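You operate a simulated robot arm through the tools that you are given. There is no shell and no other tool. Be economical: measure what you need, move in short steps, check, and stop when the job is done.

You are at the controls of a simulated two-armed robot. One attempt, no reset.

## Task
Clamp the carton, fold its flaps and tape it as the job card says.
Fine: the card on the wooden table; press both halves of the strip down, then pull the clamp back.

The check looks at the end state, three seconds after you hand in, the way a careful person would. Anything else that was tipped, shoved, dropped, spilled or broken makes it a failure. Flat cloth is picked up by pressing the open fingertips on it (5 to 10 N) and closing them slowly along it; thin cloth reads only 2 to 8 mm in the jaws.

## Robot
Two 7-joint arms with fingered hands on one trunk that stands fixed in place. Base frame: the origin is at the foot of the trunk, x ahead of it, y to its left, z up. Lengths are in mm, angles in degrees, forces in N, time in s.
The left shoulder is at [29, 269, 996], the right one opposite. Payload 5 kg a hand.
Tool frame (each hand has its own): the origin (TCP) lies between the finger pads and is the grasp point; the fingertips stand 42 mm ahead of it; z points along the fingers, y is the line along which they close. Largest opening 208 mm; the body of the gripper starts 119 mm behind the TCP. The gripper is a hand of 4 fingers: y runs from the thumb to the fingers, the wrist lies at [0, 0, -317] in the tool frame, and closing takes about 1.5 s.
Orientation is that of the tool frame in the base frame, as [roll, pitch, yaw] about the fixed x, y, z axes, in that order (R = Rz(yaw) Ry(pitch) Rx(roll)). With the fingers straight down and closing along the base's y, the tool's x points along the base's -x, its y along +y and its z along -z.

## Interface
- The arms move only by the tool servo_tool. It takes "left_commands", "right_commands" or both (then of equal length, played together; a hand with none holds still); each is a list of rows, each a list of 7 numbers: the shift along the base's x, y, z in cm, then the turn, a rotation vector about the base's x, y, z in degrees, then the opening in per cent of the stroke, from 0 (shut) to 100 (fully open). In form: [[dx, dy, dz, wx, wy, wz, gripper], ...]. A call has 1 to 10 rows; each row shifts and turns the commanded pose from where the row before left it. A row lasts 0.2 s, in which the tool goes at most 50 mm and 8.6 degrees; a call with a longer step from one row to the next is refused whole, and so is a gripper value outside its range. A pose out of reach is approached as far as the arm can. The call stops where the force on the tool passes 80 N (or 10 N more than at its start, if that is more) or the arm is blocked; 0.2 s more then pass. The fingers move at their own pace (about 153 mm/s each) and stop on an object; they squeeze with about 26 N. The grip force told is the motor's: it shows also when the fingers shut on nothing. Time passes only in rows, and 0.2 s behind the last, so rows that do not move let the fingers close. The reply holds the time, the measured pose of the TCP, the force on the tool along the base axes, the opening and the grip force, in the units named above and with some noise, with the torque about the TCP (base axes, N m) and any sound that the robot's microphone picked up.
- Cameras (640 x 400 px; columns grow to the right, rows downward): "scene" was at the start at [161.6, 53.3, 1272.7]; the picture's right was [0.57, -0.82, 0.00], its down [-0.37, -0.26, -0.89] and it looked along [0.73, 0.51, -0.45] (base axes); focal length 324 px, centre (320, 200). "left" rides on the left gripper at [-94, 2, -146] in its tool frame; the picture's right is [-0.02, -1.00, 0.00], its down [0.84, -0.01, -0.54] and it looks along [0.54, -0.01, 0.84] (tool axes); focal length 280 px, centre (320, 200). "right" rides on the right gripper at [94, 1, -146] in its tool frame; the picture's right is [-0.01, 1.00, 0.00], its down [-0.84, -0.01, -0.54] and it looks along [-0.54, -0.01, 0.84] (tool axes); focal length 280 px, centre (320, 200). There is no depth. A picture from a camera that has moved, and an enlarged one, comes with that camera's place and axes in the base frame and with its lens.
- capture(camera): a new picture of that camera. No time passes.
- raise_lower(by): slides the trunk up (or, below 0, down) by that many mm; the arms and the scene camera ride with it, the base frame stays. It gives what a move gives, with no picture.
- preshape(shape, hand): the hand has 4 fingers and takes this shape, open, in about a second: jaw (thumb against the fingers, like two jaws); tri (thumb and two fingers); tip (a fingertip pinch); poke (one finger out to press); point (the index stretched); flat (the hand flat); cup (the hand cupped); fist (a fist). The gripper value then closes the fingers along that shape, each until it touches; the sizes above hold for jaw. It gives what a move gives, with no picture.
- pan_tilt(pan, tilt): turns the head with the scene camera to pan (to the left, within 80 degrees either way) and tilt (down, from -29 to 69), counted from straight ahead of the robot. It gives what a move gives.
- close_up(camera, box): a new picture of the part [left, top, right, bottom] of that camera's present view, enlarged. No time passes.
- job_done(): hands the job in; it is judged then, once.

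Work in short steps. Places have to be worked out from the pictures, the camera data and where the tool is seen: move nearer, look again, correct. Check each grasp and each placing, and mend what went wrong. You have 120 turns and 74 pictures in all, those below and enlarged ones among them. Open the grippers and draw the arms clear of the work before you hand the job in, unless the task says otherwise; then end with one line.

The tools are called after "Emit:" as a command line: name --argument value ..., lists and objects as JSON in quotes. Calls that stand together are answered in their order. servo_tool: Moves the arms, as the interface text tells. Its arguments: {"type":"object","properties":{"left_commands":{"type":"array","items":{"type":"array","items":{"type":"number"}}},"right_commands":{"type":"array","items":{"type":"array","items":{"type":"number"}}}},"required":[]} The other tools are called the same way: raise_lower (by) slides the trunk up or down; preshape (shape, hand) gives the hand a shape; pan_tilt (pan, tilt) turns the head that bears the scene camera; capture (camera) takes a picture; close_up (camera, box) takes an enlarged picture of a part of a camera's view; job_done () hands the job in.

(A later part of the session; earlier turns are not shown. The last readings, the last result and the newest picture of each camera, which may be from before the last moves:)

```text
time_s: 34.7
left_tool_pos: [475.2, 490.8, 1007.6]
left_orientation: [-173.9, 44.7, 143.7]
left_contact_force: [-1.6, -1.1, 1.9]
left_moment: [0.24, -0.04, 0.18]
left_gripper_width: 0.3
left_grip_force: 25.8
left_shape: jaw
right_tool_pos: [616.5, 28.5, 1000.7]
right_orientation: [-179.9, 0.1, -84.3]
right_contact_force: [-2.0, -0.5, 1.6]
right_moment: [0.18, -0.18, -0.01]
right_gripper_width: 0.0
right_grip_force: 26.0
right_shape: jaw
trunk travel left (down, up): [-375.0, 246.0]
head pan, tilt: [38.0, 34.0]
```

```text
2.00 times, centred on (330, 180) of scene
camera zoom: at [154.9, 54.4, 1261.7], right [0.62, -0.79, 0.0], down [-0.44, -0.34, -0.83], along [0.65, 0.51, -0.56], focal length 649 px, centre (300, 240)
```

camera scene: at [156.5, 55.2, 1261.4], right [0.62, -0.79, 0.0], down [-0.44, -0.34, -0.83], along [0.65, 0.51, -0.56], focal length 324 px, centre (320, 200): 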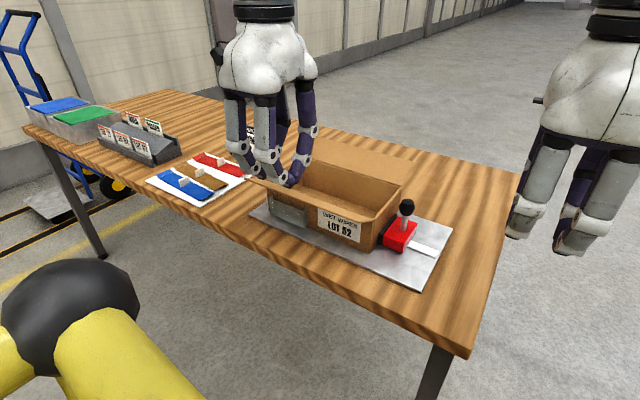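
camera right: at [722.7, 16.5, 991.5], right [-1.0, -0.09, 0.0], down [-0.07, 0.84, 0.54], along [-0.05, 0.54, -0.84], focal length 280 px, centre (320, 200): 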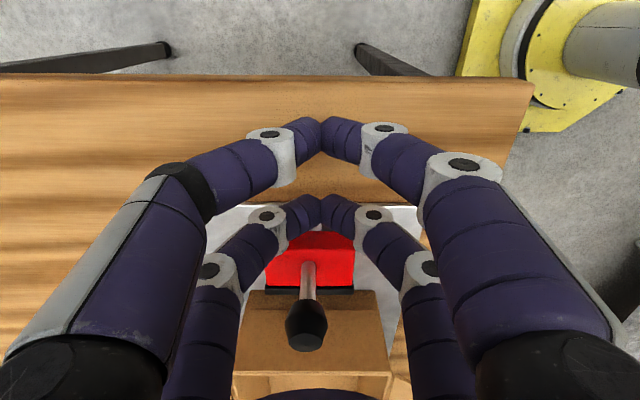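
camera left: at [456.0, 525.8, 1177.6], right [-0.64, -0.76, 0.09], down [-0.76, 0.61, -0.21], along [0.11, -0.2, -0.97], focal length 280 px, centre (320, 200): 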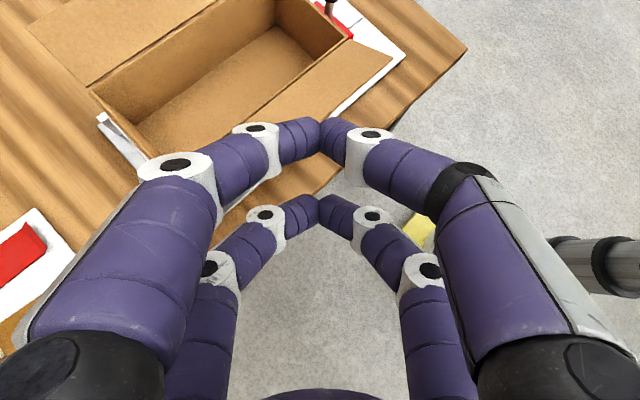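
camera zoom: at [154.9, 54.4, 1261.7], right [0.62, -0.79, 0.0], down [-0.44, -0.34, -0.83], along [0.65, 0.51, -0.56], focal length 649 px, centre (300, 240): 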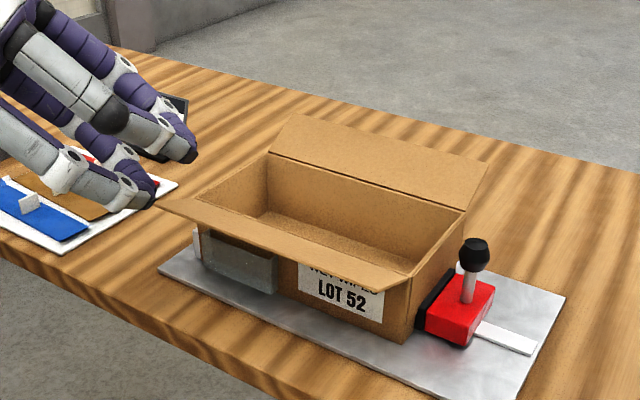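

The flap sprang back to about 30° up, so the flaps are springy and must be held when folded. The 45° tilted finger wedge should lift it, so I descend outside the edge and then slide under diagonally.

Emit:
servo_tool --left_commands '[[0, 0.5, -4, 0, 0, 0, 0], [0, 0.5, -4, 0, 0, 0, 0], [0, 0.5, -4, 0, 0, 0, 0], [0, 0, -2, 0, 0, 0, 0], [1.5, -1, 0, 0, 0, 0, 0], [1.5, -1, 0, 0, 0, 0, 0], [1.5, -1, 0, 0, 0, 0, 0], [0, 0, 0, 0, 0, 0, 0]]'

Emit:
close_up --camera "scene" --box '[180, 80, 480, 280]'

```text
time_s: 36.5
left_tool_pos: [521.3, 475.8, 867.6]
left_orientation: [-173.8, 44.6, 143.7]
left_contact_force: [-0.4, 0.0, -1.0]
left_moment: [-0.03, 0.0, 0.03]
left_gripper_width: 0.0
left_grip_force: 26.3
left_shape: jaw
right_tool_pos: [617.2, 30.0, 999.8]
right_orientation: [180.0, -0.1, -84.3]
right_contact_force: [-0.6, -0.6, 0.8]
right_moment: [-0.01, 0.02, -0.03]
right_gripper_width: 0.1
right_grip_force: 26.3
right_shape: jaw
trunk travel left (down, up): [-375.0, 246.0]
head pan, tilt: [38.0, 34.0]
```

```text
2.00 times, centred on (330, 180) of scene
camera zoom: at [156.4, 55.3, 1261.4], right [0.62, -0.79, 0.0], down [-0.44, -0.34, -0.83], along [0.65, 0.51, -0.56], focal length 649 px, centre (300, 240)
```

zoom: 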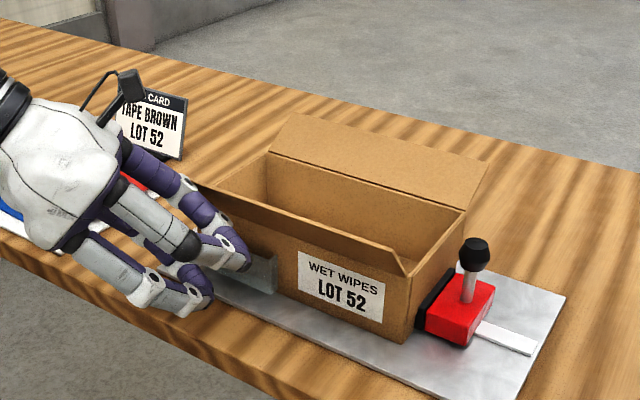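

The fingers are beneath and the flap is lifting. I continue up and inward to take it past vertical.

Emit:
servo_tool --left_commands '[[1, 0, 1.2, 0, 0, 0, 0], [1, 0, 1.2, 0, 0, 0, 0], [1.2, 0, 1.2, 0, 0, 0, 0], [1.5, 0, 1, 0, 0, 0, 0], [2, 0, 0.7, 0, 0, 0, 0], [2, 0, 0.3, 0, 0, 0, 0], [2, 0, 0, 0, 0, 0, 0], [0, 0, 0, 0, 0, 0, 0]]'

Emit:
close_up --camera "scene" --box '[180, 80, 480, 280]'

```text
time_s: 38.3
left_tool_pos: [630.3, 474.5, 925.2]
left_orientation: [-173.7, 44.7, 143.7]
left_contact_force: [-1.1, -1.1, 7.8]
left_moment: [-0.02, 0.01, -0.03]
left_gripper_width: 0.0
left_grip_force: 25.9
left_shape: jaw
right_tool_pos: [618.0, 28.2, 999.4]
right_orientation: [-180.0, 0.1, -84.4]
right_contact_force: [-0.3, 0.4, -1.0]
right_moment: [-0.01, 0.05, -0.02]
right_gripper_width: 0.2
right_grip_force: 26.3
right_shape: jaw
trunk travel left (down, up): [-375.0, 246.0]
head pan, tilt: [38.0, 34.0]
```

```text
2.00 times, centred on (330, 180) of scene
camera zoom: at [156.2, 55.2, 1261.6], right [0.62, -0.79, 0.0], down [-0.44, -0.34, -0.83], along [0.65, 0.51, -0.56], focal length 649 px, centre (300, 240)
```

zoom: 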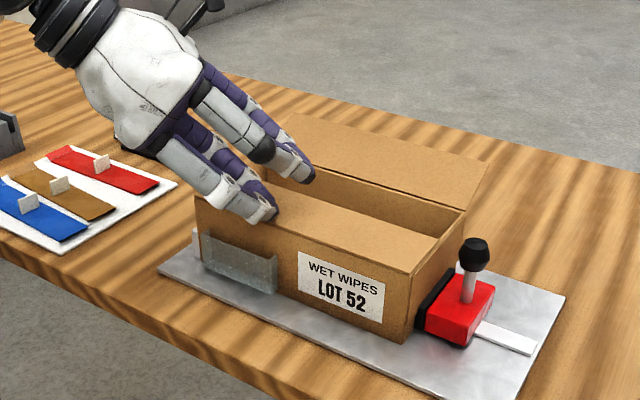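

The near flap is down, under the lower fingers. I raise the hand 4 cm to see whether the flap stays.

Emit:
servo_tool --left_commands '[[0, 0, 2, 0, 0, 0, 0], [0, 0, 2, 0, 0, 0, 0], [0, 0, 0, 0, 0, 0, 0], [0, 0, 0, 0, 0, 0, 0]]'

Emit:
close_up --camera "scene" --box '[180, 80, 480, 280]'

```text
time_s: 39.3
left_tool_pos: [627.3, 476.1, 964.7]
left_orientation: [-173.8, 44.7, 143.9]
left_contact_force: [0.8, 0.2, 0.2]
left_moment: [-0.01, 0.01, 0.02]
left_gripper_width: 0.0
left_grip_force: 26.4
left_shape: jaw
right_tool_pos: [616.0, 28.6, 1000.1]
right_orientation: [-179.9, 0.1, -84.4]
right_contact_force: [-1.0, -0.7, 0.3]
right_moment: [-0.02, 0.0, 0.03]
right_gripper_width: 0.0
right_grip_force: 26.4
right_shape: jaw
trunk travel left (down, up): [-375.0, 246.0]
head pan, tilt: [38.0, 34.0]
```

```text
2.00 times, centred on (330, 180) of scene
camera zoom: at [156.3, 55.5, 1261.5], right [0.62, -0.79, 0.0], down [-0.44, -0.34, -0.83], along [0.65, 0.51, -0.56], focal length 649 px, centre (300, 240)
```

zoom: 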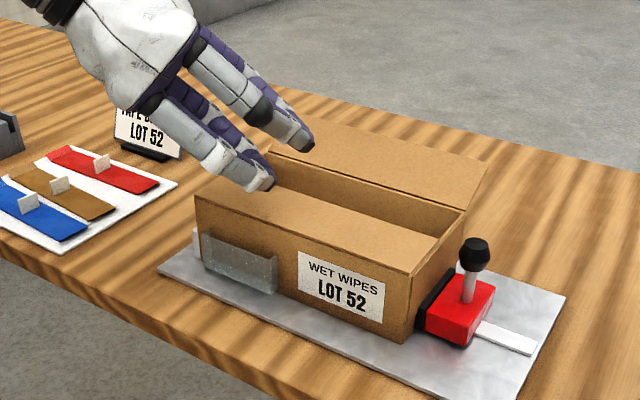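

With zero force on the hand the flap stays folded, so it holds its crease. For the far flap, the right hand goes in from the right end: tilt the fingers toward +y, go to x≈850 and slide under. First I tilt and move over.

Emit:
servo_tool --right_commands '[[2.3, 0, 0, 8.3, 0, 0, 0], [2.3, 0, 0, 8.3, 0, 0, 0], [2.3, 0, 0, 8.3, 0, 0, 0], [2.3, 0, 0, 8.3, 0, 0, 0], [2.3, 0, 0, 8.3, 0, 0, 0], [2.3, 0, 0, 8.5, 0, 0, 0], [2.3, 1, 0, 0, 0, 0, 0], [2.3, 2, 0, 0, 0, 0, 0], [2.3, 3, 0, 0, 0, 0, 0], [2.5, 3, 0, 0, 0, 0, 0]]'

Emit:
servo_tool --right_commands '[[0, 3, 0, 0, 0, 0, 0], [0, 3, -2, 0, 0, 0, 0], [0, 3, -3, 0, 0, 0, 0], [0, 0, -4, 0, 0, 0, 0], [0, 0, -3, 0, 0, 0, 0], [0, 0, 0, 0, 0, 0, 0]]'

Emit:
capture --camera "right"

Emit:
close_up --camera "scene" --box '[220, 60, 520, 260]'

```text
time_s: 41.5
left_tool_pos: [627.7, 476.2, 962.9]
left_orientation: [-173.8, 44.7, 143.8]
left_contact_force: [-0.1, -0.3, -0.3]
left_moment: [-0.05, -0.04, -0.03]
left_gripper_width: 0.0
left_grip_force: 26.3
left_shape: jaw
right_tool_pos: [850.6, 119.9, 998.8]
right_orientation: [-173.3, 49.6, -81.1]
right_contact_force: [-0.2, -0.2, 0.2]
right_moment: [-0.04, 0.01, -0.01]
right_gripper_width: 0.2
right_grip_force: 26.0
right_shape: jaw
trunk travel left (down, up): [-375.0, 246.0]
head pan, tilt: [38.0, 34.0]
```

```text
time_s: 42.9
left_tool_pos: [627.5, 475.6, 964.7]
left_orientation: [-173.8, 44.7, 143.9]
left_contact_force: [0.1, -0.1, 0.6]
left_moment: [0.0, 0.01, -0.01]
left_gripper_width: 0.0
left_grip_force: 25.5
left_shape: jaw
right_tool_pos: [849.1, 209.3, 877.9]
right_orientation: [-173.2, 49.8, -81.1]
right_contact_force: [-0.4, 0.5, -0.5]
right_moment: [0.01, 0.03, 0.02]
right_gripper_width: 0.0
right_grip_force: 26.5
right_shape: jaw
trunk travel left (down, up): [-375.0, 246.0]
head pan, tilt: [38.0, 34.0]
```

```text
37 pictures are left
camera right: at [858.6, 37.0, 899.7], right [-1.0, -0.06, -0.07], down [-0.07, 0.13, 0.99], along [-0.05, 0.99, -0.13], focal length 280 px, centre (320, 200)
```

right: 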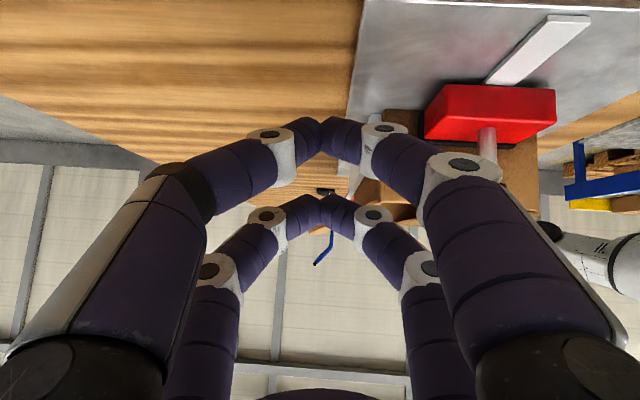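

```text
2.00 times, centred on (370, 160) of scene
camera zoom: at [156.3, 55.5, 1261.6], right [0.62, -0.79, 0.0], down [-0.44, -0.34, -0.83], along [0.65, 0.51, -0.56], focal length 649 px, centre (220, 280)
```

zoom: 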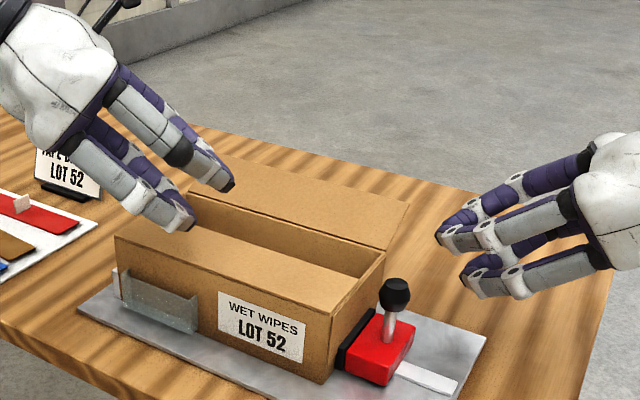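

The far flap's corner is at about (845, 308, 901), hinge (793, 306, 857). I shift to x≈828, drop a little, and slide in +y under the flap.

Emit:
servo_tool --right_commands '[[-2.1, 0, -1, 0, 0, 0, 0], [0, 2, 0, 0, 0, 0, 0], [0, 2, 0, 0, 0, 0, 0], [0, 2, 0, 0, 0, 0, 0], [0, 2, 0, 0, 0, 0, 0], [0, 0, 0, 0, 0, 0, 0]]'

Emit:
close_up --camera "scene" --box '[220, 60, 520, 260]'

```text
time_s: 44.3
left_tool_pos: [625.3, 479.0, 966.0]
left_orientation: [-173.8, 44.7, 144.0]
left_contact_force: [-1.3, -0.6, 1.5]
left_moment: [0.25, 0.0, 0.21]
left_gripper_width: 0.3
left_grip_force: 25.6
left_shape: jaw
right_tool_pos: [823.4, 296.1, 871.3]
right_orientation: [-173.2, 49.8, -80.6]
right_contact_force: [-0.3, 0.4, 0.8]
right_moment: [-0.08, -0.04, -0.05]
right_gripper_width: 0.1
right_grip_force: 26.1
right_shape: jaw
trunk travel left (down, up): [-375.0, 246.0]
head pan, tilt: [38.0, 34.0]
```

```text
2.00 times, centred on (370, 160) of scene
camera zoom: at [155.5, 55.4, 1261.6], right [0.62, -0.78, 0.0], down [-0.44, -0.35, -0.83], along [0.65, 0.52, -0.56], focal length 649 px, centre (220, 280)
```

zoom: 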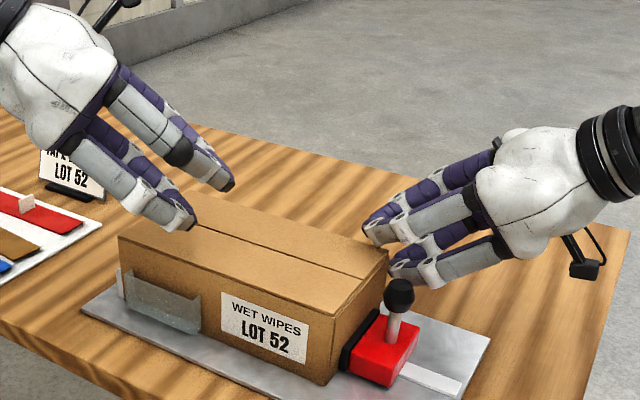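

The far flap has folded over as the fingers slid under: both flaps look flat and meet at the seam. I withdraw the right hand straight back, and bring the left hand upright toward the tape board.

Emit:
servo_tool --right_commands '[[0, -2, 0, 0, 0, 0, 0], [0.3, -3, 0, 0, 0, 0, 0], [0.3, -4, 0, 0, 0, 0, 0], [0, -4, 1, 0, 0, 0, 0], [0, -4, 2, 0, 0, 0, 0], [0, -2, 4, 0, 0, 0, 0], [0, 0, 4, 0, 0, 0, 0], [-2, 0, 4, -7, 0, 0, 0], [-3, 0, 0, -7, 0, 0, 0], [-4, 0, 0, -7, 0, 0, 0]]' --left_commands '[[0, 0, 3, 0, 0, 0, 0], [-1, 2, 3, 0, 0, 0, 0], [-1, 4, 0, 0, 0, 0, 0], [-1, 4, 0, 0, 0, 0, 0], [0, 4, 0, 5.3, 5.3, 0, 0], [0, 4, 0, 5.3, 5.3, 0, 0], [0, 4, 0, 5.3, 5.3, 0, 0], [0, 4, 0, 5.3, 5.3, 0, 0], [0, 3, 0, 5.3, 5.3, 0, 0], [0, 3, 0, 5.3, 5.3, 0, 0]]'

Emit:
servo_tool --left_commands '[[0, 1, 0, 0, 0, 8.6, 0], [0, 1, 0, 0, 0, 8.6, 0], [0, 1, -1, 0, 0, 8.6, 0], [0, 0, -1, 0, 0, 8.6, 0], [0, 0, -1, 0, 0, 8.6, 0], [0, 0, -1, 0, 0, 0, 0]]'

Emit:
capture --camera "left"

Emit:
capture --camera "scene"

```text
time_s: 46.7
left_tool_pos: [596.8, 752.6, 806.9]
left_orientation: [-163.6, -9.2, 136.3]
left_contact_force: [5.2, -15.1, 36.8]
left_moment: [-1.33, -0.36, -0.07]
left_gripper_width: 0.1
left_grip_force: 25.8
left_shape: jaw
right_tool_pos: [744.8, 96.3, 1019.8]
right_orientation: [-176.9, 28.7, -83.5]
right_contact_force: [-0.3, 3.9, -1.0]
right_moment: [-0.41, -0.03, 0.01]
right_gripper_width: 0.0
right_grip_force: 25.7
right_shape: jaw
trunk travel left (down, up): [-375.0, 246.0]
head pan, tilt: [38.0, 34.0]
stopped in row 10 (left hand): the arm was blocked; the commanded pose is now the measured one
```

```text
time_s: 47.5
left_tool_pos: [595.7, 780.3, 804.9]
left_orientation: [-163.1, -8.7, 161.2]
left_contact_force: [-4.5, -13.2, 45.2]
left_moment: [-1.77, 0.15, -0.2]
left_gripper_width: 0.1
left_grip_force: 25.9
left_shape: jaw
right_tool_pos: [741.6, 97.8, 1020.9]
right_orientation: [-176.8, 28.6, -83.1]
right_contact_force: [-0.4, 2.0, -1.4]
right_moment: [-0.15, -0.05, -0.04]
right_gripper_width: 0.1
right_grip_force: 25.9
right_shape: jaw
trunk travel left (down, up): [-375.0, 246.0]
head pan, tilt: [38.0, 34.0]
stopped in row 4 (left hand): the force on the tool passed its limit (the readings are from after the stop); the commanded pose is now the measured one
```

```text
34 pictures are left
camera left: at [715.8, 785.1, 929.4], right [-0.25, -0.92, 0.28], down [-0.67, 0.38, 0.64], along [-0.7, -0.03, -0.71], focal length 280 px, centre (320, 200)
```

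left: 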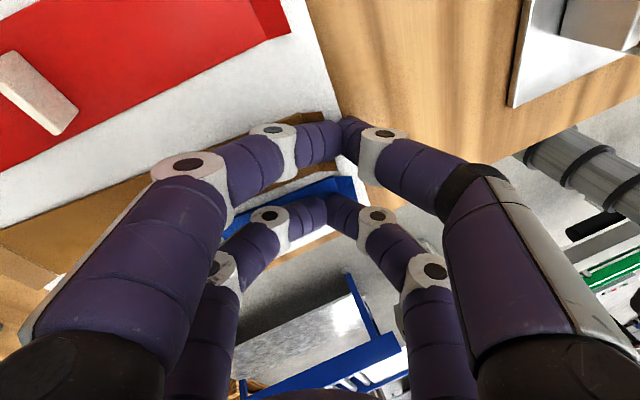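

```text
33 pictures are left
camera scene: at [154.5, 54.1, 1261.8], right [0.62, -0.79, 0.0], down [-0.44, -0.34, -0.83], along [0.65, 0.51, -0.56], focal length 324 px, centre (320, 200)
```

scene: 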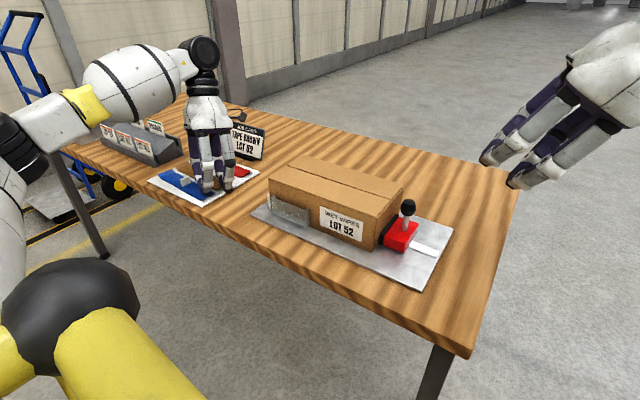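

The left arm dropped unexpectedly during that turn (blocked joint) and its fingertips now press on the tape board. I lift straight up gently and look at any damage.

Emit:
servo_tool --left_commands '[[0, 0, 1, 0, 0, 0, 0], [0, 0, 1, 0, 0, 0, 0], [0, 0, 2, 0, 0, 0, 0], [0, 0, 3, 0, 0, 0, 0], [0, 0, 3, 0, 0, 0, 0], [0, 0, 3, 0, 0, 0, 0], [0, 0, 0, 0, 0, 0, 0]]'

Emit:
close_up --camera "scene" --box '[100, 90, 280, 220]'

Emit:
capture --camera "left"

```text
time_s: 49.1
left_tool_pos: [596.3, 783.3, 927.2]
left_orientation: [-163.2, -9.2, 161.3]
left_contact_force: [0.7, 0.4, 0.0]
left_moment: [0.0, 0.01, -0.01]
left_gripper_width: 0.1
left_grip_force: 26.7
left_shape: jaw
right_tool_pos: [742.8, 98.0, 1018.2]
right_orientation: [-176.9, 28.7, -83.4]
right_contact_force: [0.5, -0.1, -0.8]
right_moment: [0.01, 0.0, 0.01]
right_gripper_width: 0.4
right_grip_force: 26.4
right_shape: jaw
trunk travel left (down, up): [-375.0, 246.0]
head pan, tilt: [38.0, 34.0]
```

```text
3.08 times, centred on (190, 155) of scene
camera zoom: at [156.5, 55.7, 1261.2], right [0.62, -0.79, 0.0], down [-0.44, -0.34, -0.83], along [0.65, 0.51, -0.56], focal length 998 px, centre (720, 338)
```

zoom: 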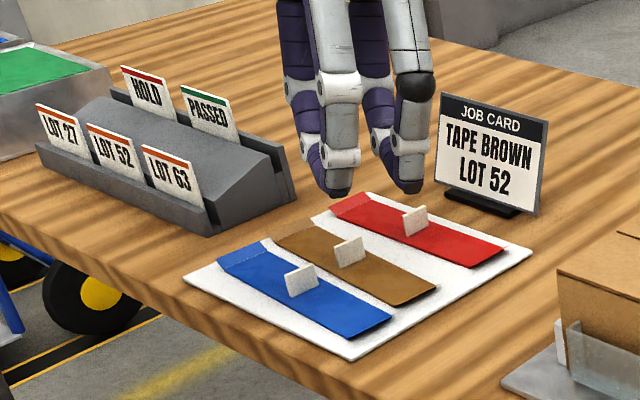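

```text
31 pictures are left
camera left: at [718.3, 786.1, 1051.0], right [-0.25, -0.93, 0.28], down [-0.66, 0.38, 0.65], along [-0.71, -0.03, -0.71], focal length 280 px, centre (320, 200)
```

left: 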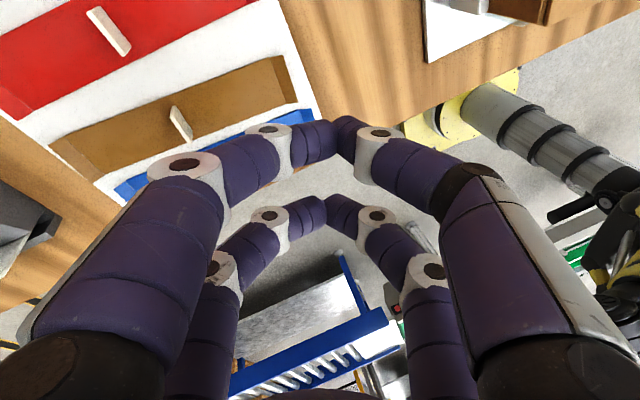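

Nothing on the board was disturbed. I straighten the tool to vertical in place, then turn yaw to about −174.

Emit:
servo_tool --left_commands '[[0, 0, 0, 4.5, -4.6, 0, 0], [0, 0, 0, 4.5, -4.6, 0, 0], [0, 0, 0, 4.4, -4.7, 0, 0], [0, 0, 0, 0, 0, 0, 0]]'

```text
time_s: 50.1
left_tool_pos: [596.3, 780.9, 929.1]
left_orientation: [179.7, 0.1, 162.6]
left_contact_force: [-0.1, 1.1, 0.7]
left_moment: [0.03, 0.0, -0.04]
left_gripper_width: 0.0
left_grip_force: 26.4
left_shape: jaw
right_tool_pos: [744.8, 96.3, 1019.4]
right_orientation: [-176.9, 28.7, -83.4]
right_contact_force: [-0.4, 0.4, 0.3]
right_moment: [0.02, -0.03, 0.01]
right_gripper_width: 0.0
right_grip_force: 25.5
right_shape: jaw
trunk travel left (down, up): [-375.0, 246.0]
head pan, tilt: [38.0, 34.0]
```

The brown tab is centred at about (616, 868), and its neighbours are 60–70 mm to each side, which matches the finger-pair spacing. I'll tilt the hand 40° so only the lower pair reaches the brown tab while the other pair stays above the red one.

Emit:
servo_tool --left_commands '[[0.3, 1.5, 0, 0, 0, 7.7, 0], [0.3, 1.5, 0, 0, 0, 7.7, 0], [0.3, 1.5, 0, 0, -8, 0, 15], [0.3, 1.5, 0, 0, -8, 0, 30], [0.3, 1.5, 0, 0, -8, 0, 30], [0.2, 1.2, 0, 0, -8, 0, 30], [0, 0, 0, 0, -8, 0, 30], [0, 0, 0, 0, 0, 0, 30]]'

Emit:
capture --camera "left"

Emit:
close_up --camera "scene" --box '[100, 90, 280, 220]'

```text
time_s: 52.0
left_tool_pos: [615.1, 868.2, 929.7]
left_orientation: [177.9, 39.9, 177.3]
left_contact_force: [-0.5, -0.1, 0.4]
left_moment: [0.02, -0.03, 0.04]
left_gripper_width: 61.9
left_grip_force: 0.0
left_shape: jaw
right_tool_pos: [744.9, 96.6, 1019.7]
right_orientation: [-176.9, 28.7, -83.4]
right_contact_force: [0.3, 0.7, -1.0]
right_moment: [0.04, -0.04, 0.04]
right_gripper_width: 0.0
right_grip_force: 25.6
right_shape: jaw
trunk travel left (down, up): [-375.0, 246.0]
head pan, tilt: [38.0, 34.0]
```

```text
30 pictures are left
camera left: at [591.5, 865.4, 1101.7], right [-0.01, -1.0, -0.02], down [-0.99, 0.01, -0.13], along [0.13, 0.02, -0.99], focal length 280 px, centre (320, 200)
```

left: 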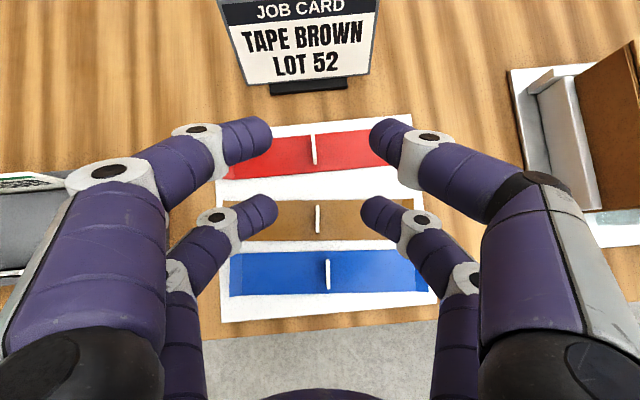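

```text
3.08 times, centred on (190, 155) of scene
camera zoom: at [156.0, 55.2, 1261.4], right [0.62, -0.79, 0.0], down [-0.44, -0.34, -0.83], along [0.65, 0.51, -0.56], focal length 998 px, centre (720, 338)
```

zoom: 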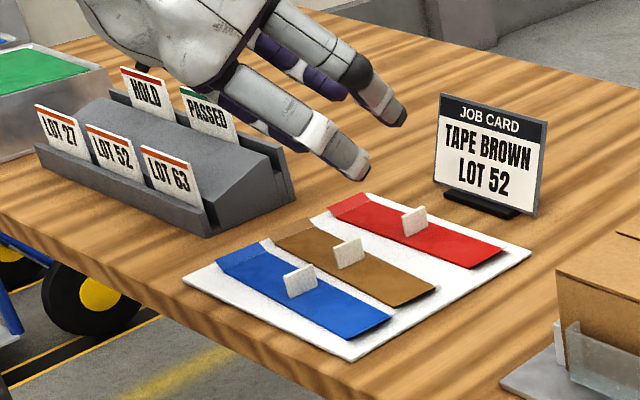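

From above, the brown tab is at about (613, 874), with the lower finger pair straddling it. I descend to TCP z≈836 with a small correction and check before closing.

Emit:
servo_tool --left_commands '[[-0.3, 0.3, -2, 0, 0, 0, 30], [0, 0, -3, 0, 0, 0, 30], [0, 0, -2.5, 0, 0, 0, 30], [0, 0, -1, 0, 0, 0, 30], [0, 0, -0.8, 0, 0, 0, 30], [0, 0, 0, 0, 0, 0, 30]]'

Emit:
capture --camera "left"

Emit:
close_up --camera "scene" --box '[120, 120, 260, 210]'

```text
time_s: 53.4
left_tool_pos: [610.2, 873.1, 834.5]
left_orientation: [178.0, 40.0, 177.3]
left_contact_force: [0.0, -0.4, 0.3]
left_moment: [-0.01, -0.01, 0.0]
left_gripper_width: 61.8
left_grip_force: 0.0
left_shape: jaw
right_tool_pos: [745.2, 96.4, 1019.7]
right_orientation: [-176.9, 28.6, -83.4]
right_contact_force: [-0.4, -0.9, -0.9]
right_moment: [0.0, 0.03, -0.03]
right_gripper_width: 0.0
right_grip_force: 25.9
right_shape: jaw
trunk travel left (down, up): [-375.0, 246.0]
head pan, tilt: [38.0, 34.0]
```

```text
28 pictures are left
camera left: at [588.3, 869.7, 1008.6], right [-0.01, -1.0, -0.02], down [-0.99, 0.01, -0.13], along [0.13, 0.02, -0.99], focal length 280 px, centre (320, 200)
```

left: 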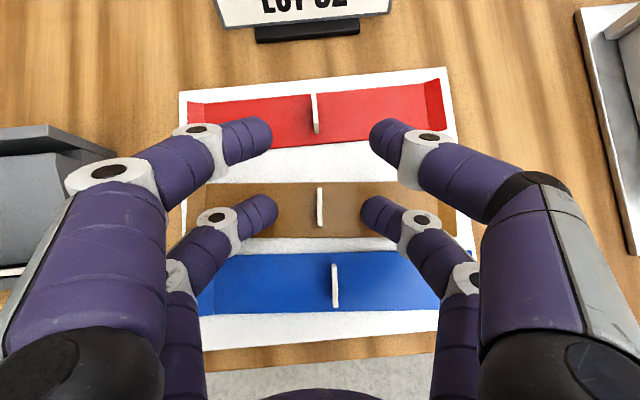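

```text
4.44 times, centred on (190, 165) of scene
camera zoom: at [156.3, 55.5, 1261.5], right [0.62, -0.79, 0.0], down [-0.44, -0.34, -0.83], along [0.65, 0.51, -0.56], focal length 1441 px, centre (898, 356)
```

zoom: 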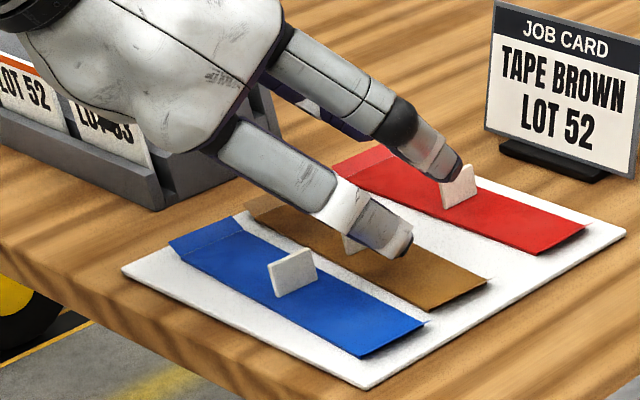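

The lower pair straddles the brown tab and the upper pair clears the red tab by about 10 mm in height. I close the fingers and check.

Emit:
servo_tool --left_commands '[[0, 0, 0, 0, 0, 0, 15], [0, 0, 0, 0, 0, 0, 5], [0, 0, 0, 0, 0, 0, 0], [0, 0, 0, 0, 0, 0, 0], [0, 0, 0, 0, 0, 0, 0], [0, 0, 0, 0, 0, 0, 0]]'

Emit:
close_up --camera "left" --box '[180, 60, 460, 330]'

```text
time_s: 54.8
left_tool_pos: [610.3, 872.6, 836.1]
left_orientation: [178.0, 39.8, 177.4]
left_contact_force: [-0.4, -0.8, 0.7]
left_moment: [0.0, -0.01, 0.0]
left_gripper_width: 0.2
left_grip_force: 26.0
left_shape: jaw
right_tool_pos: [744.1, 96.6, 1019.2]
right_orientation: [-176.9, 28.6, -83.4]
right_contact_force: [0.0, 0.8, -0.3]
right_moment: [0.01, 0.0, 0.0]
right_gripper_width: 0.0
right_grip_force: 26.1
right_shape: jaw
trunk travel left (down, up): [-375.0, 246.0]
head pan, tilt: [38.0, 34.0]
```

```text
1.48 times, centred on (320, 195) of left
camera zoom: at [588.3, 869.7, 1008.6], right [-0.01, -1.0, -0.02], down [-0.99, 0.01, -0.13], along [0.13, 0.02, -0.99], focal length 415 px, centre (320, 207)
```

zoom: 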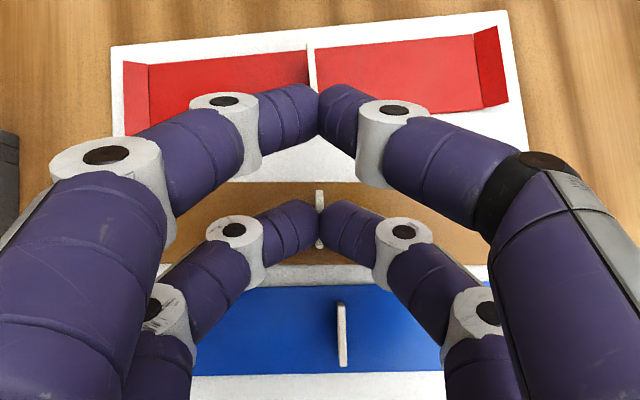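

The fingers closed to 0.2 mm, likely just above the tab, since the earlier board contact suggests the tips reach some 12–14 mm less than nominal. I reopen, go 12 mm lower and close again.

Emit:
servo_tool --left_commands '[[0, 0, 0, 0, 0, 0, 20], [0, 0, 0, 0, 0, 0, 20], [0, 0, -0.6, 0, 0, 0, 20], [0, 0, -0.6, 0, 0, 0, 20], [0, 0, 0, 0, 0, 0, 20]]'

Emit:
servo_tool --left_commands '[[0, 0, 0, 0, 0, 0, 5], [0, 0, 0, 0, 0, 0, 0], [0, 0, 0, 0, 0, 0, 0], [0, 0, 0, 0, 0, 0, 0], [0, 0, 0, 0, 0, 0, 0]]'

Emit:
close_up --camera "left" --box '[180, 60, 460, 330]'

```text
time_s: 56.0
left_tool_pos: [610.9, 872.9, 825.0]
left_orientation: [177.8, 40.0, 177.4]
left_contact_force: [1.6, -1.7, 14.5]
left_moment: [-0.49, -0.09, 0.04]
left_gripper_width: 41.5
left_grip_force: 0.1
left_shape: jaw
right_tool_pos: [743.9, 95.9, 1019.5]
right_orientation: [-176.9, 28.7, -83.5]
right_contact_force: [-0.3, 0.2, -0.1]
right_moment: [0.01, 0.0, 0.0]
right_gripper_width: 0.0
right_grip_force: 26.3
right_shape: jaw
trunk travel left (down, up): [-375.0, 246.0]
head pan, tilt: [38.0, 34.0]
```

```text
time_s: 57.1
left_tool_pos: [610.1, 872.4, 824.0]
left_orientation: [178.1, 39.9, 177.4]
left_contact_force: [2.6, 2.5, 5.9]
left_moment: [0.16, -0.08, -0.01]
left_gripper_width: 0.0
left_grip_force: 25.5
left_shape: jaw
right_tool_pos: [745.2, 97.0, 1019.4]
right_orientation: [-176.8, 28.7, -83.4]
right_contact_force: [-0.5, -0.2, -0.4]
right_moment: [-0.05, 0.0, 0.02]
right_gripper_width: 0.0
right_grip_force: 26.3
right_shape: jaw
trunk travel left (down, up): [-375.0, 246.0]
head pan, tilt: [38.0, 34.0]
```

```text
1.48 times, centred on (320, 195) of left
camera zoom: at [587.6, 869.5, 995.9], right [-0.01, -1.0, -0.02], down [-0.99, 0.01, -0.13], along [0.13, 0.02, -0.99], focal length 415 px, centre (320, 207)
```

zoom: 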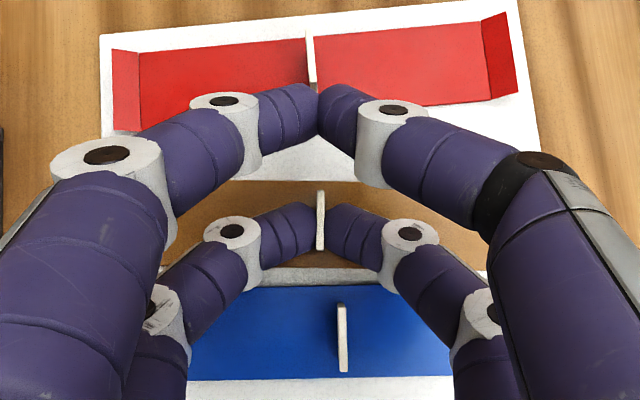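

Now the brown tab is held between the lower fingers. I lift slowly and check.

Emit:
servo_tool --left_commands '[[0, 0, 0.5, 0, 0, 0, 0], [0, 0, 0.8, 0, 0, 0, 0], [0, 0, 1, 0, 0, 0, 0], [0, 0, 1.5, 0, 0, 0, 0], [0, 0, 2, 0, 0, 0, 0], [0, 0, 2, 0, 0, 0, 0], [0, 0, 0, 0, 0, 0, 0]]'

Emit:
capture --camera "left"

Emit:
close_up --camera "scene" --box '[100, 90, 280, 220]'

```text
time_s: 58.8
left_tool_pos: [609.5, 872.1, 901.0]
left_orientation: [178.1, 39.9, 177.3]
left_contact_force: [-0.4, -0.5, 0.3]
left_moment: [0.0, -0.04, 0.02]
left_gripper_width: 0.0
left_grip_force: 26.2
left_shape: jaw
right_tool_pos: [744.9, 97.5, 1020.1]
right_orientation: [-176.9, 28.7, -83.4]
right_contact_force: [0.0, -0.9, -0.3]
right_moment: [0.01, -0.01, 0.01]
right_gripper_width: 0.0
right_grip_force: 25.6
right_shape: jaw
trunk travel left (down, up): [-375.0, 246.0]
head pan, tilt: [38.0, 34.0]
```

```text
24 pictures are left
camera left: at [588.3, 869.0, 1073.4], right [-0.01, -1.0, -0.02], down [-0.99, 0.01, -0.13], along [0.13, 0.02, -0.99], focal length 280 px, centre (320, 200)
```

left: 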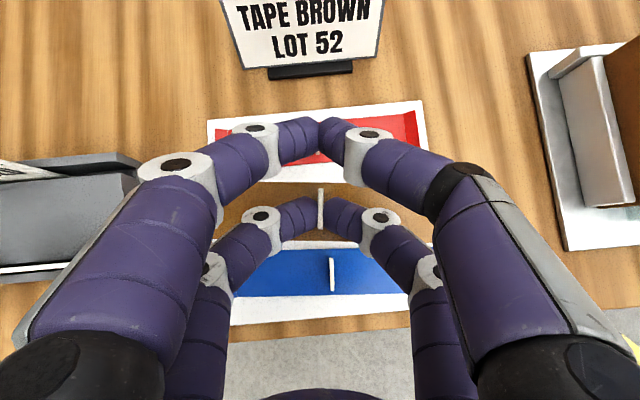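

```text
3.08 times, centred on (190, 155) of scene
camera zoom: at [156.3, 55.4, 1261.4], right [0.62, -0.79, 0.0], down [-0.44, -0.34, -0.83], along [0.65, 0.51, -0.56], focal length 998 px, centre (720, 338)
```

zoom: 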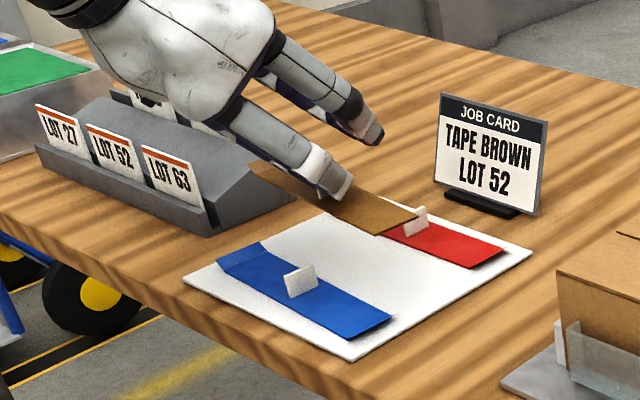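

The brown strip is lifted and level, hanging 51 mm below the TCP. I carry it up and over toward the carton centre (about (703, 436)), turning 7.7° to match the carton.

Emit:
servo_tool --left_commands '[[0, 0, 4, 0, 0, 0, 0], [0, 0, 4.4, 0, 0, 0, 0], [1, -3.5, 0, 0, 0, 1, 0], [1.1, -4.3, 0, 0, 0, 1, 0], [1.1, -4.3, 0, 0, 0, 1, 0], [1.1, -4.3, 0, 0, 0, 1, 0], [1.1, -4.3, 0, 0, 0, 1, 0], [1.1, -4.3, 0, 0, 0, 1, 0], [1.1, -4.3, 0, 0, 0, 1, 0], [1.1, -4.3, 0, 0, 0, 0.7, 0]]'

Emit:
servo_tool --left_commands '[[0.3, -4, 0, 0, 0, 0, 0], [0.2, -3.5, 0, 0, 0, 0, 0], [0, -2.5, 0, 0, 0, 0, 0], [0, 0, 0, 0, 0, 0, 0]]'

Emit:
capture --camera "left"

Emit:
close_up --camera "scene" --box '[200, 80, 480, 280]'

```text
time_s: 61.0
left_tool_pos: [698.8, 534.8, 984.2]
left_orientation: [178.0, 39.9, -175.0]
left_contact_force: [0.0, -0.7, 0.1]
left_moment: [0.04, -0.01, 0.04]
left_gripper_width: 0.0
left_grip_force: 26.2
left_shape: jaw
right_tool_pos: [744.6, 96.3, 1020.6]
right_orientation: [-176.9, 28.8, -83.5]
right_contact_force: [0.7, -1.3, -0.9]
right_moment: [0.2, 0.02, 0.06]
right_gripper_width: 0.0
right_grip_force: 26.5
right_shape: jaw
trunk travel left (down, up): [-375.0, 246.0]
head pan, tilt: [38.0, 34.0]
```

```text
time_s: 62.0
left_tool_pos: [703.1, 438.0, 985.6]
left_orientation: [178.0, 39.8, -174.7]
left_contact_force: [0.3, -0.2, 0.8]
left_moment: [0.02, 0.01, 0.0]
left_gripper_width: 0.1
left_grip_force: 25.7
left_shape: jaw
right_tool_pos: [743.4, 97.3, 1018.9]
right_orientation: [-176.9, 28.7, -83.2]
right_contact_force: [-0.2, 0.2, -0.2]
right_moment: [-0.02, -0.03, -0.02]
right_gripper_width: 0.1
right_grip_force: 26.3
right_shape: jaw
trunk travel left (down, up): [-375.0, 246.0]
head pan, tilt: [38.0, 34.0]
```

```text
22 pictures are left
camera left: at [681.5, 431.8, 1157.6], right [0.12, -0.99, -0.02], down [-0.98, -0.12, -0.13], along [0.12, 0.03, -0.99], focal length 280 px, centre (320, 200)
```

left: 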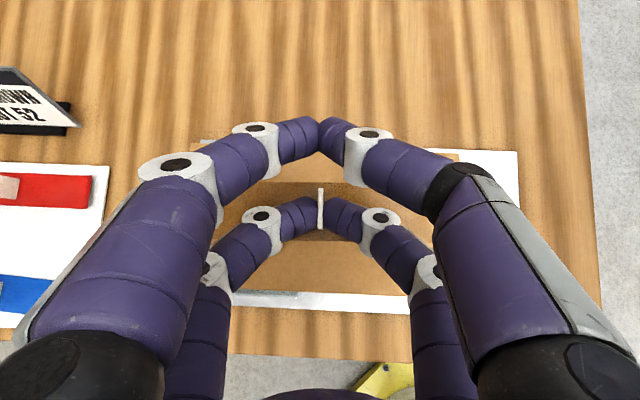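

```text
2.00 times, centred on (340, 180) of scene
camera zoom: at [156.2, 55.3, 1261.4], right [0.62, -0.79, 0.0], down [-0.44, -0.34, -0.83], along [0.65, 0.51, -0.56], focal length 649 px, centre (280, 240)
```

zoom: 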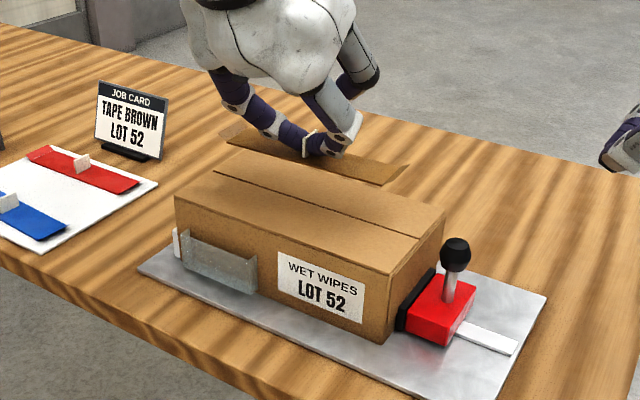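

The strip is over the carton, roughly aligned. My estimates of the seam differ by about 10 mm, so I go down to about 20 mm above the top, shift 8 mm in +y, and compare directly.

Emit:
servo_tool --left_commands '[[0, 0.4, -1.5, 0, 0, 0, 0], [0, 0.4, -2, 0, 0, 0, 0], [0, 0, -1.5, 0, 0, 0, 0], [0, 0, -0.5, 0, 0, 0, 0], [0, 0, 0, 0, 0, 0, 0]]'

Emit:
close_up --camera "scene" --box '[240, 110, 430, 260]'

Emit:
close_up --camera "left" --box '[120, 60, 520, 320]'

```text
time_s: 63.1
left_tool_pos: [703.4, 446.2, 931.5]
left_orientation: [178.0, 39.8, -174.9]
left_contact_force: [0.3, 0.3, 0.2]
left_moment: [-0.01, -0.03, -0.01]
left_gripper_width: 0.0
left_grip_force: 26.3
left_shape: jaw
right_tool_pos: [744.7, 96.6, 1020.5]
right_orientation: [-176.9, 28.7, -83.4]
right_contact_force: [-0.5, 0.2, 0.0]
right_moment: [0.0, 0.0, 0.01]
right_gripper_width: 0.0
right_grip_force: 25.8
right_shape: jaw
trunk travel left (down, up): [-375.0, 246.0]
head pan, tilt: [38.0, 34.0]
```

```text
2.67 times, centred on (335, 185) of scene
camera zoom: at [156.2, 55.4, 1261.5], right [0.62, -0.79, 0.0], down [-0.44, -0.34, -0.83], along [0.65, 0.51, -0.56], focal length 865 px, centre (280, 240)
```

zoom: 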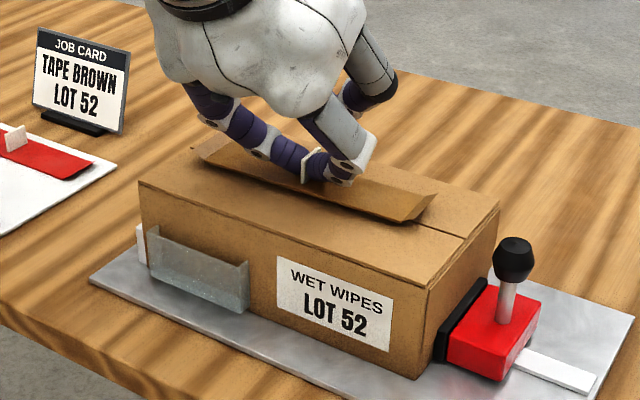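

```text
1.54 times, centred on (320, 190) of left
camera zoom: at [681.0, 439.4, 1103.8], right [0.12, -0.99, -0.02], down [-0.98, -0.12, -0.13], along [0.13, 0.03, -0.99], focal length 431 px, centre (320, 215)
```

zoom: 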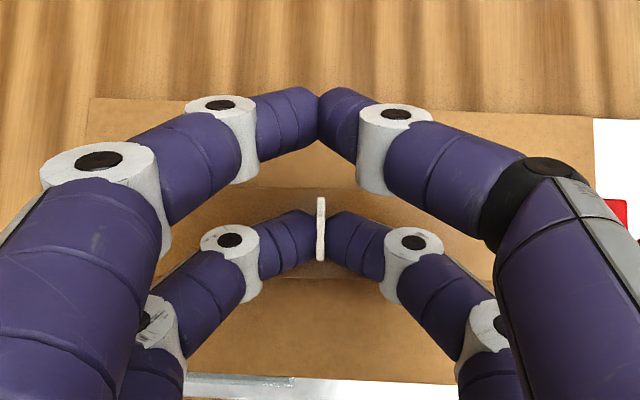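

The left camera shows the strip centred across the carton (mid x≈702 for both), but turned about 2° too far. I turn it back −1.9° and go 12 mm lower to verify.

Emit:
servo_tool --left_commands '[[0, 0, -0.6, 0, 0, -1, 0], [0, 0, -0.6, 0, 0, -0.9, 0], [0, 0, 0, 0, 0, 0, 0]]'

Emit:
close_up --camera "scene" --box '[260, 130, 420, 240]'

```text
time_s: 64.0
left_tool_pos: [703.8, 443.4, 923.9]
left_orientation: [177.8, 40.4, -176.7]
left_contact_force: [2.8, 7.1, 31.7]
left_moment: [0.43, -0.03, -0.01]
left_gripper_width: 0.1
left_grip_force: 26.4
left_shape: jaw
right_tool_pos: [743.1, 96.2, 1020.5]
right_orientation: [-176.8, 28.7, -83.4]
right_contact_force: [0.7, 0.3, 0.5]
right_moment: [0.01, 0.0, -0.02]
right_gripper_width: 0.0
right_grip_force: 26.3
right_shape: jaw
trunk travel left (down, up): [-375.0, 246.0]
head pan, tilt: [38.0, 34.0]
```

```text
3.64 times, centred on (340, 185) of scene
camera zoom: at [155.0, 55.0, 1262.1], right [0.62, -0.79, 0.0], down [-0.44, -0.34, -0.83], along [0.65, 0.51, -0.56], focal length 1179 px, centre (247, 254)
```

zoom: 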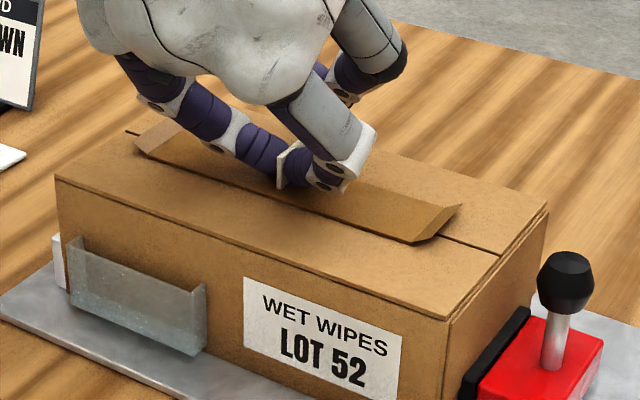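

The strip is already touching the carton top (32 N). Before releasing I check the seam against the strip with the left camera.

Emit:
capture --camera "left"

```text
17 pictures are left
camera left: at [679.8, 438.5, 1095.9], right [0.09, -1.0, -0.02], down [-0.99, -0.09, -0.13], along [0.13, 0.03, -0.99], focal length 280 px, centre (320, 200)
```

left: 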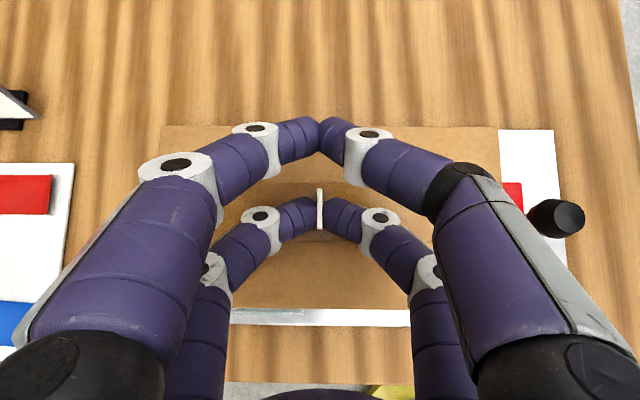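

The strip sits within a few mm of the carton's middle and spans the seam, so I'm keeping it. I ease the load, open the fingers and rise.

Emit:
servo_tool --left_commands '[[0, 0, 0.2, 0, 0, 0, 0], [0, 0, 0.1, 0, 0, 0, 10], [0, 0, 0.1, 0, 0, 0, 20], [0, 0, 0, 0, 0, 0, 20], [0, 0, 1, 0, 0, 0, 20], [0, 0, 2, 0, 0, 0, 20], [0, 0, 3, 0, 0, 0, 20], [0, 0, 3, 0, 0, 0, 20], [0, 0, 0, 0, 0, 0, 20]]'

Emit:
capture --camera "left"

Emit:
close_up --camera "scene" --box '[240, 110, 430, 260]'

```text
time_s: 66.0
left_tool_pos: [704.9, 443.9, 1012.9]
left_orientation: [178.1, 39.9, -176.8]
left_contact_force: [-0.5, 0.0, -0.5]
left_moment: [0.03, 0.02, 0.0]
left_gripper_width: 41.3
left_grip_force: 0.0
left_shape: jaw
right_tool_pos: [743.8, 96.1, 1019.4]
right_orientation: [-176.8, 28.7, -83.3]
right_contact_force: [0.3, -0.6, 0.0]
right_moment: [0.03, -0.03, -0.02]
right_gripper_width: 0.0
right_grip_force: 26.1
right_shape: jaw
trunk travel left (down, up): [-375.0, 246.0]
head pan, tilt: [38.0, 34.0]
```

```text
16 pictures are left
camera left: at [682.3, 438.9, 1185.1], right [0.09, -1.0, -0.02], down [-0.99, -0.09, -0.13], along [0.13, 0.03, -0.99], focal length 280 px, centre (320, 200)
```

left: 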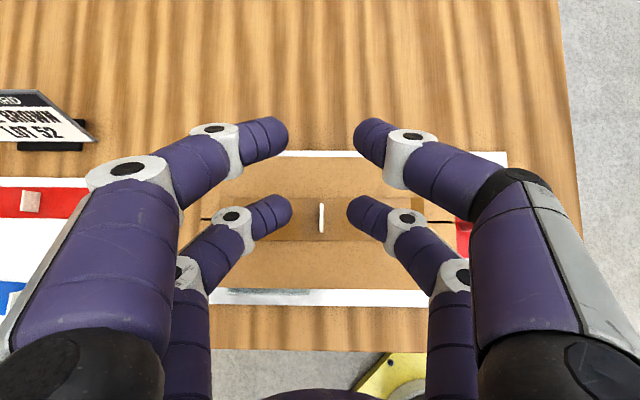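

```text
2.67 times, centred on (335, 185) of scene
camera zoom: at [156.3, 55.4, 1261.3], right [0.62, -0.79, 0.0], down [-0.44, -0.34, -0.83], along [0.65, 0.51, -0.56], focal length 865 px, centre (280, 240)
```

zoom: 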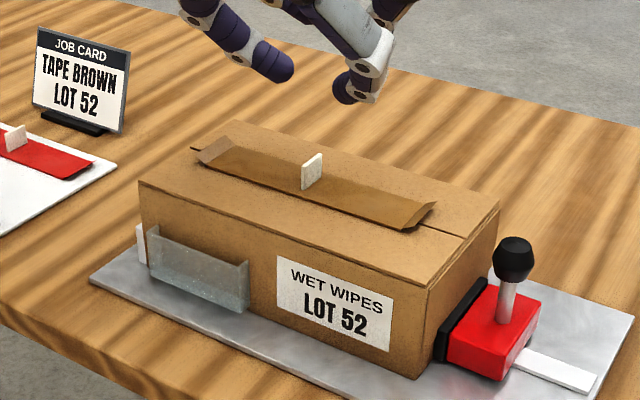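

The strip lies centred on the seam, its ends bent up a little. With closed fingers I now press the left half (+y), starting about 55 mm from the tab.

Emit:
servo_tool --left_commands '[[-0.3, 3, 0, 0, 0, 0, 0], [-0.3, 2.7, 0, 0, 0, 0, 0], [0, 0, -2, 0, 0, 0, 0], [0, 0, -3, 0, 0, 0, 0], [0, 0, -2.5, 0, 0, 0, 0], [0, 0, -0.8, 0, 0, 0, 0], [0, 0, -0.3, 0, 0, 0, 0], [0, 0, -0.3, 0, 0, 0, 0], [0, 0, 0, 0, 0, 0, 0]]'

```text
time_s: 68.0
left_tool_pos: [697.0, 501.4, 927.6]
left_orientation: [178.0, 40.3, -176.9]
left_contact_force: [0.0, 2.3, 27.0]
left_moment: [0.16, 0.02, -0.04]
left_gripper_width: 0.0
left_grip_force: 26.2
left_shape: jaw
right_tool_pos: [743.2, 95.5, 1021.1]
right_orientation: [-176.7, 28.7, -83.4]
right_contact_force: [-0.2, -0.6, 0.8]
right_moment: [-0.01, -0.02, 0.01]
right_gripper_width: 0.1
right_grip_force: 25.4
right_shape: jaw
trunk travel left (down, up): [-375.0, 246.0]
head pan, tilt: [38.0, 34.0]
```

27 N on the left half, good. Next I lift slightly, press nearer its end (about 88 mm from the tab), then rise and look.

Emit:
servo_tool --left_commands '[[0, 0, 3, 0, 0, 0, 0], [-0.3, 3.1, 0, 0, 0, 0, 0], [0, 0, -2, 0, 0, 0, 0], [0, 0, -0.6, 0, 0, 0, 0], [0, 0, -0.2, 0, 0, 0, 0], [0, 0, -0.2, 0, 0, 0, 0], [0, 0, 0, 0, 0, 0, 0]]'

Emit:
close_up --camera "scene" --box '[240, 110, 430, 260]'

```text
time_s: 69.5
left_tool_pos: [692.9, 531.5, 926.1]
left_orientation: [177.9, 40.3, -176.9]
left_contact_force: [-0.7, 2.1, 26.5]
left_moment: [0.17, 0.1, 0.01]
left_gripper_width: 0.0
left_grip_force: 26.3
left_shape: jaw
right_tool_pos: [743.3, 95.9, 1019.8]
right_orientation: [-176.8, 28.7, -83.3]
right_contact_force: [0.0, 1.1, 0.5]
right_moment: [-0.01, -0.01, 0.03]
right_gripper_width: 0.0
right_grip_force: 25.8
right_shape: jaw
trunk travel left (down, up): [-375.0, 246.0]
head pan, tilt: [38.0, 34.0]
```

```text
2.67 times, centred on (335, 185) of scene
camera zoom: at [155.1, 54.8, 1261.9], right [0.62, -0.79, 0.0], down [-0.44, -0.34, -0.83], along [0.65, 0.51, -0.56], focal length 865 px, centre (280, 240)
```

zoom: 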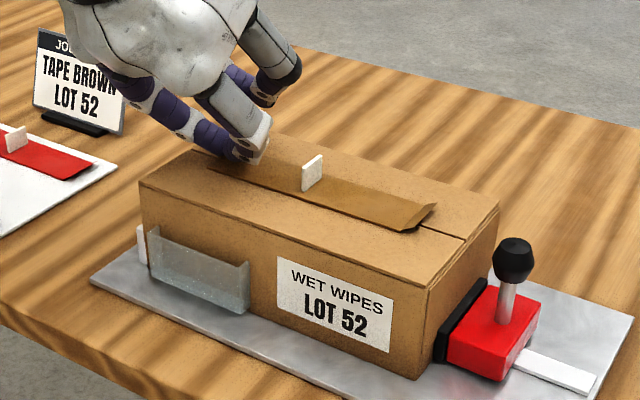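

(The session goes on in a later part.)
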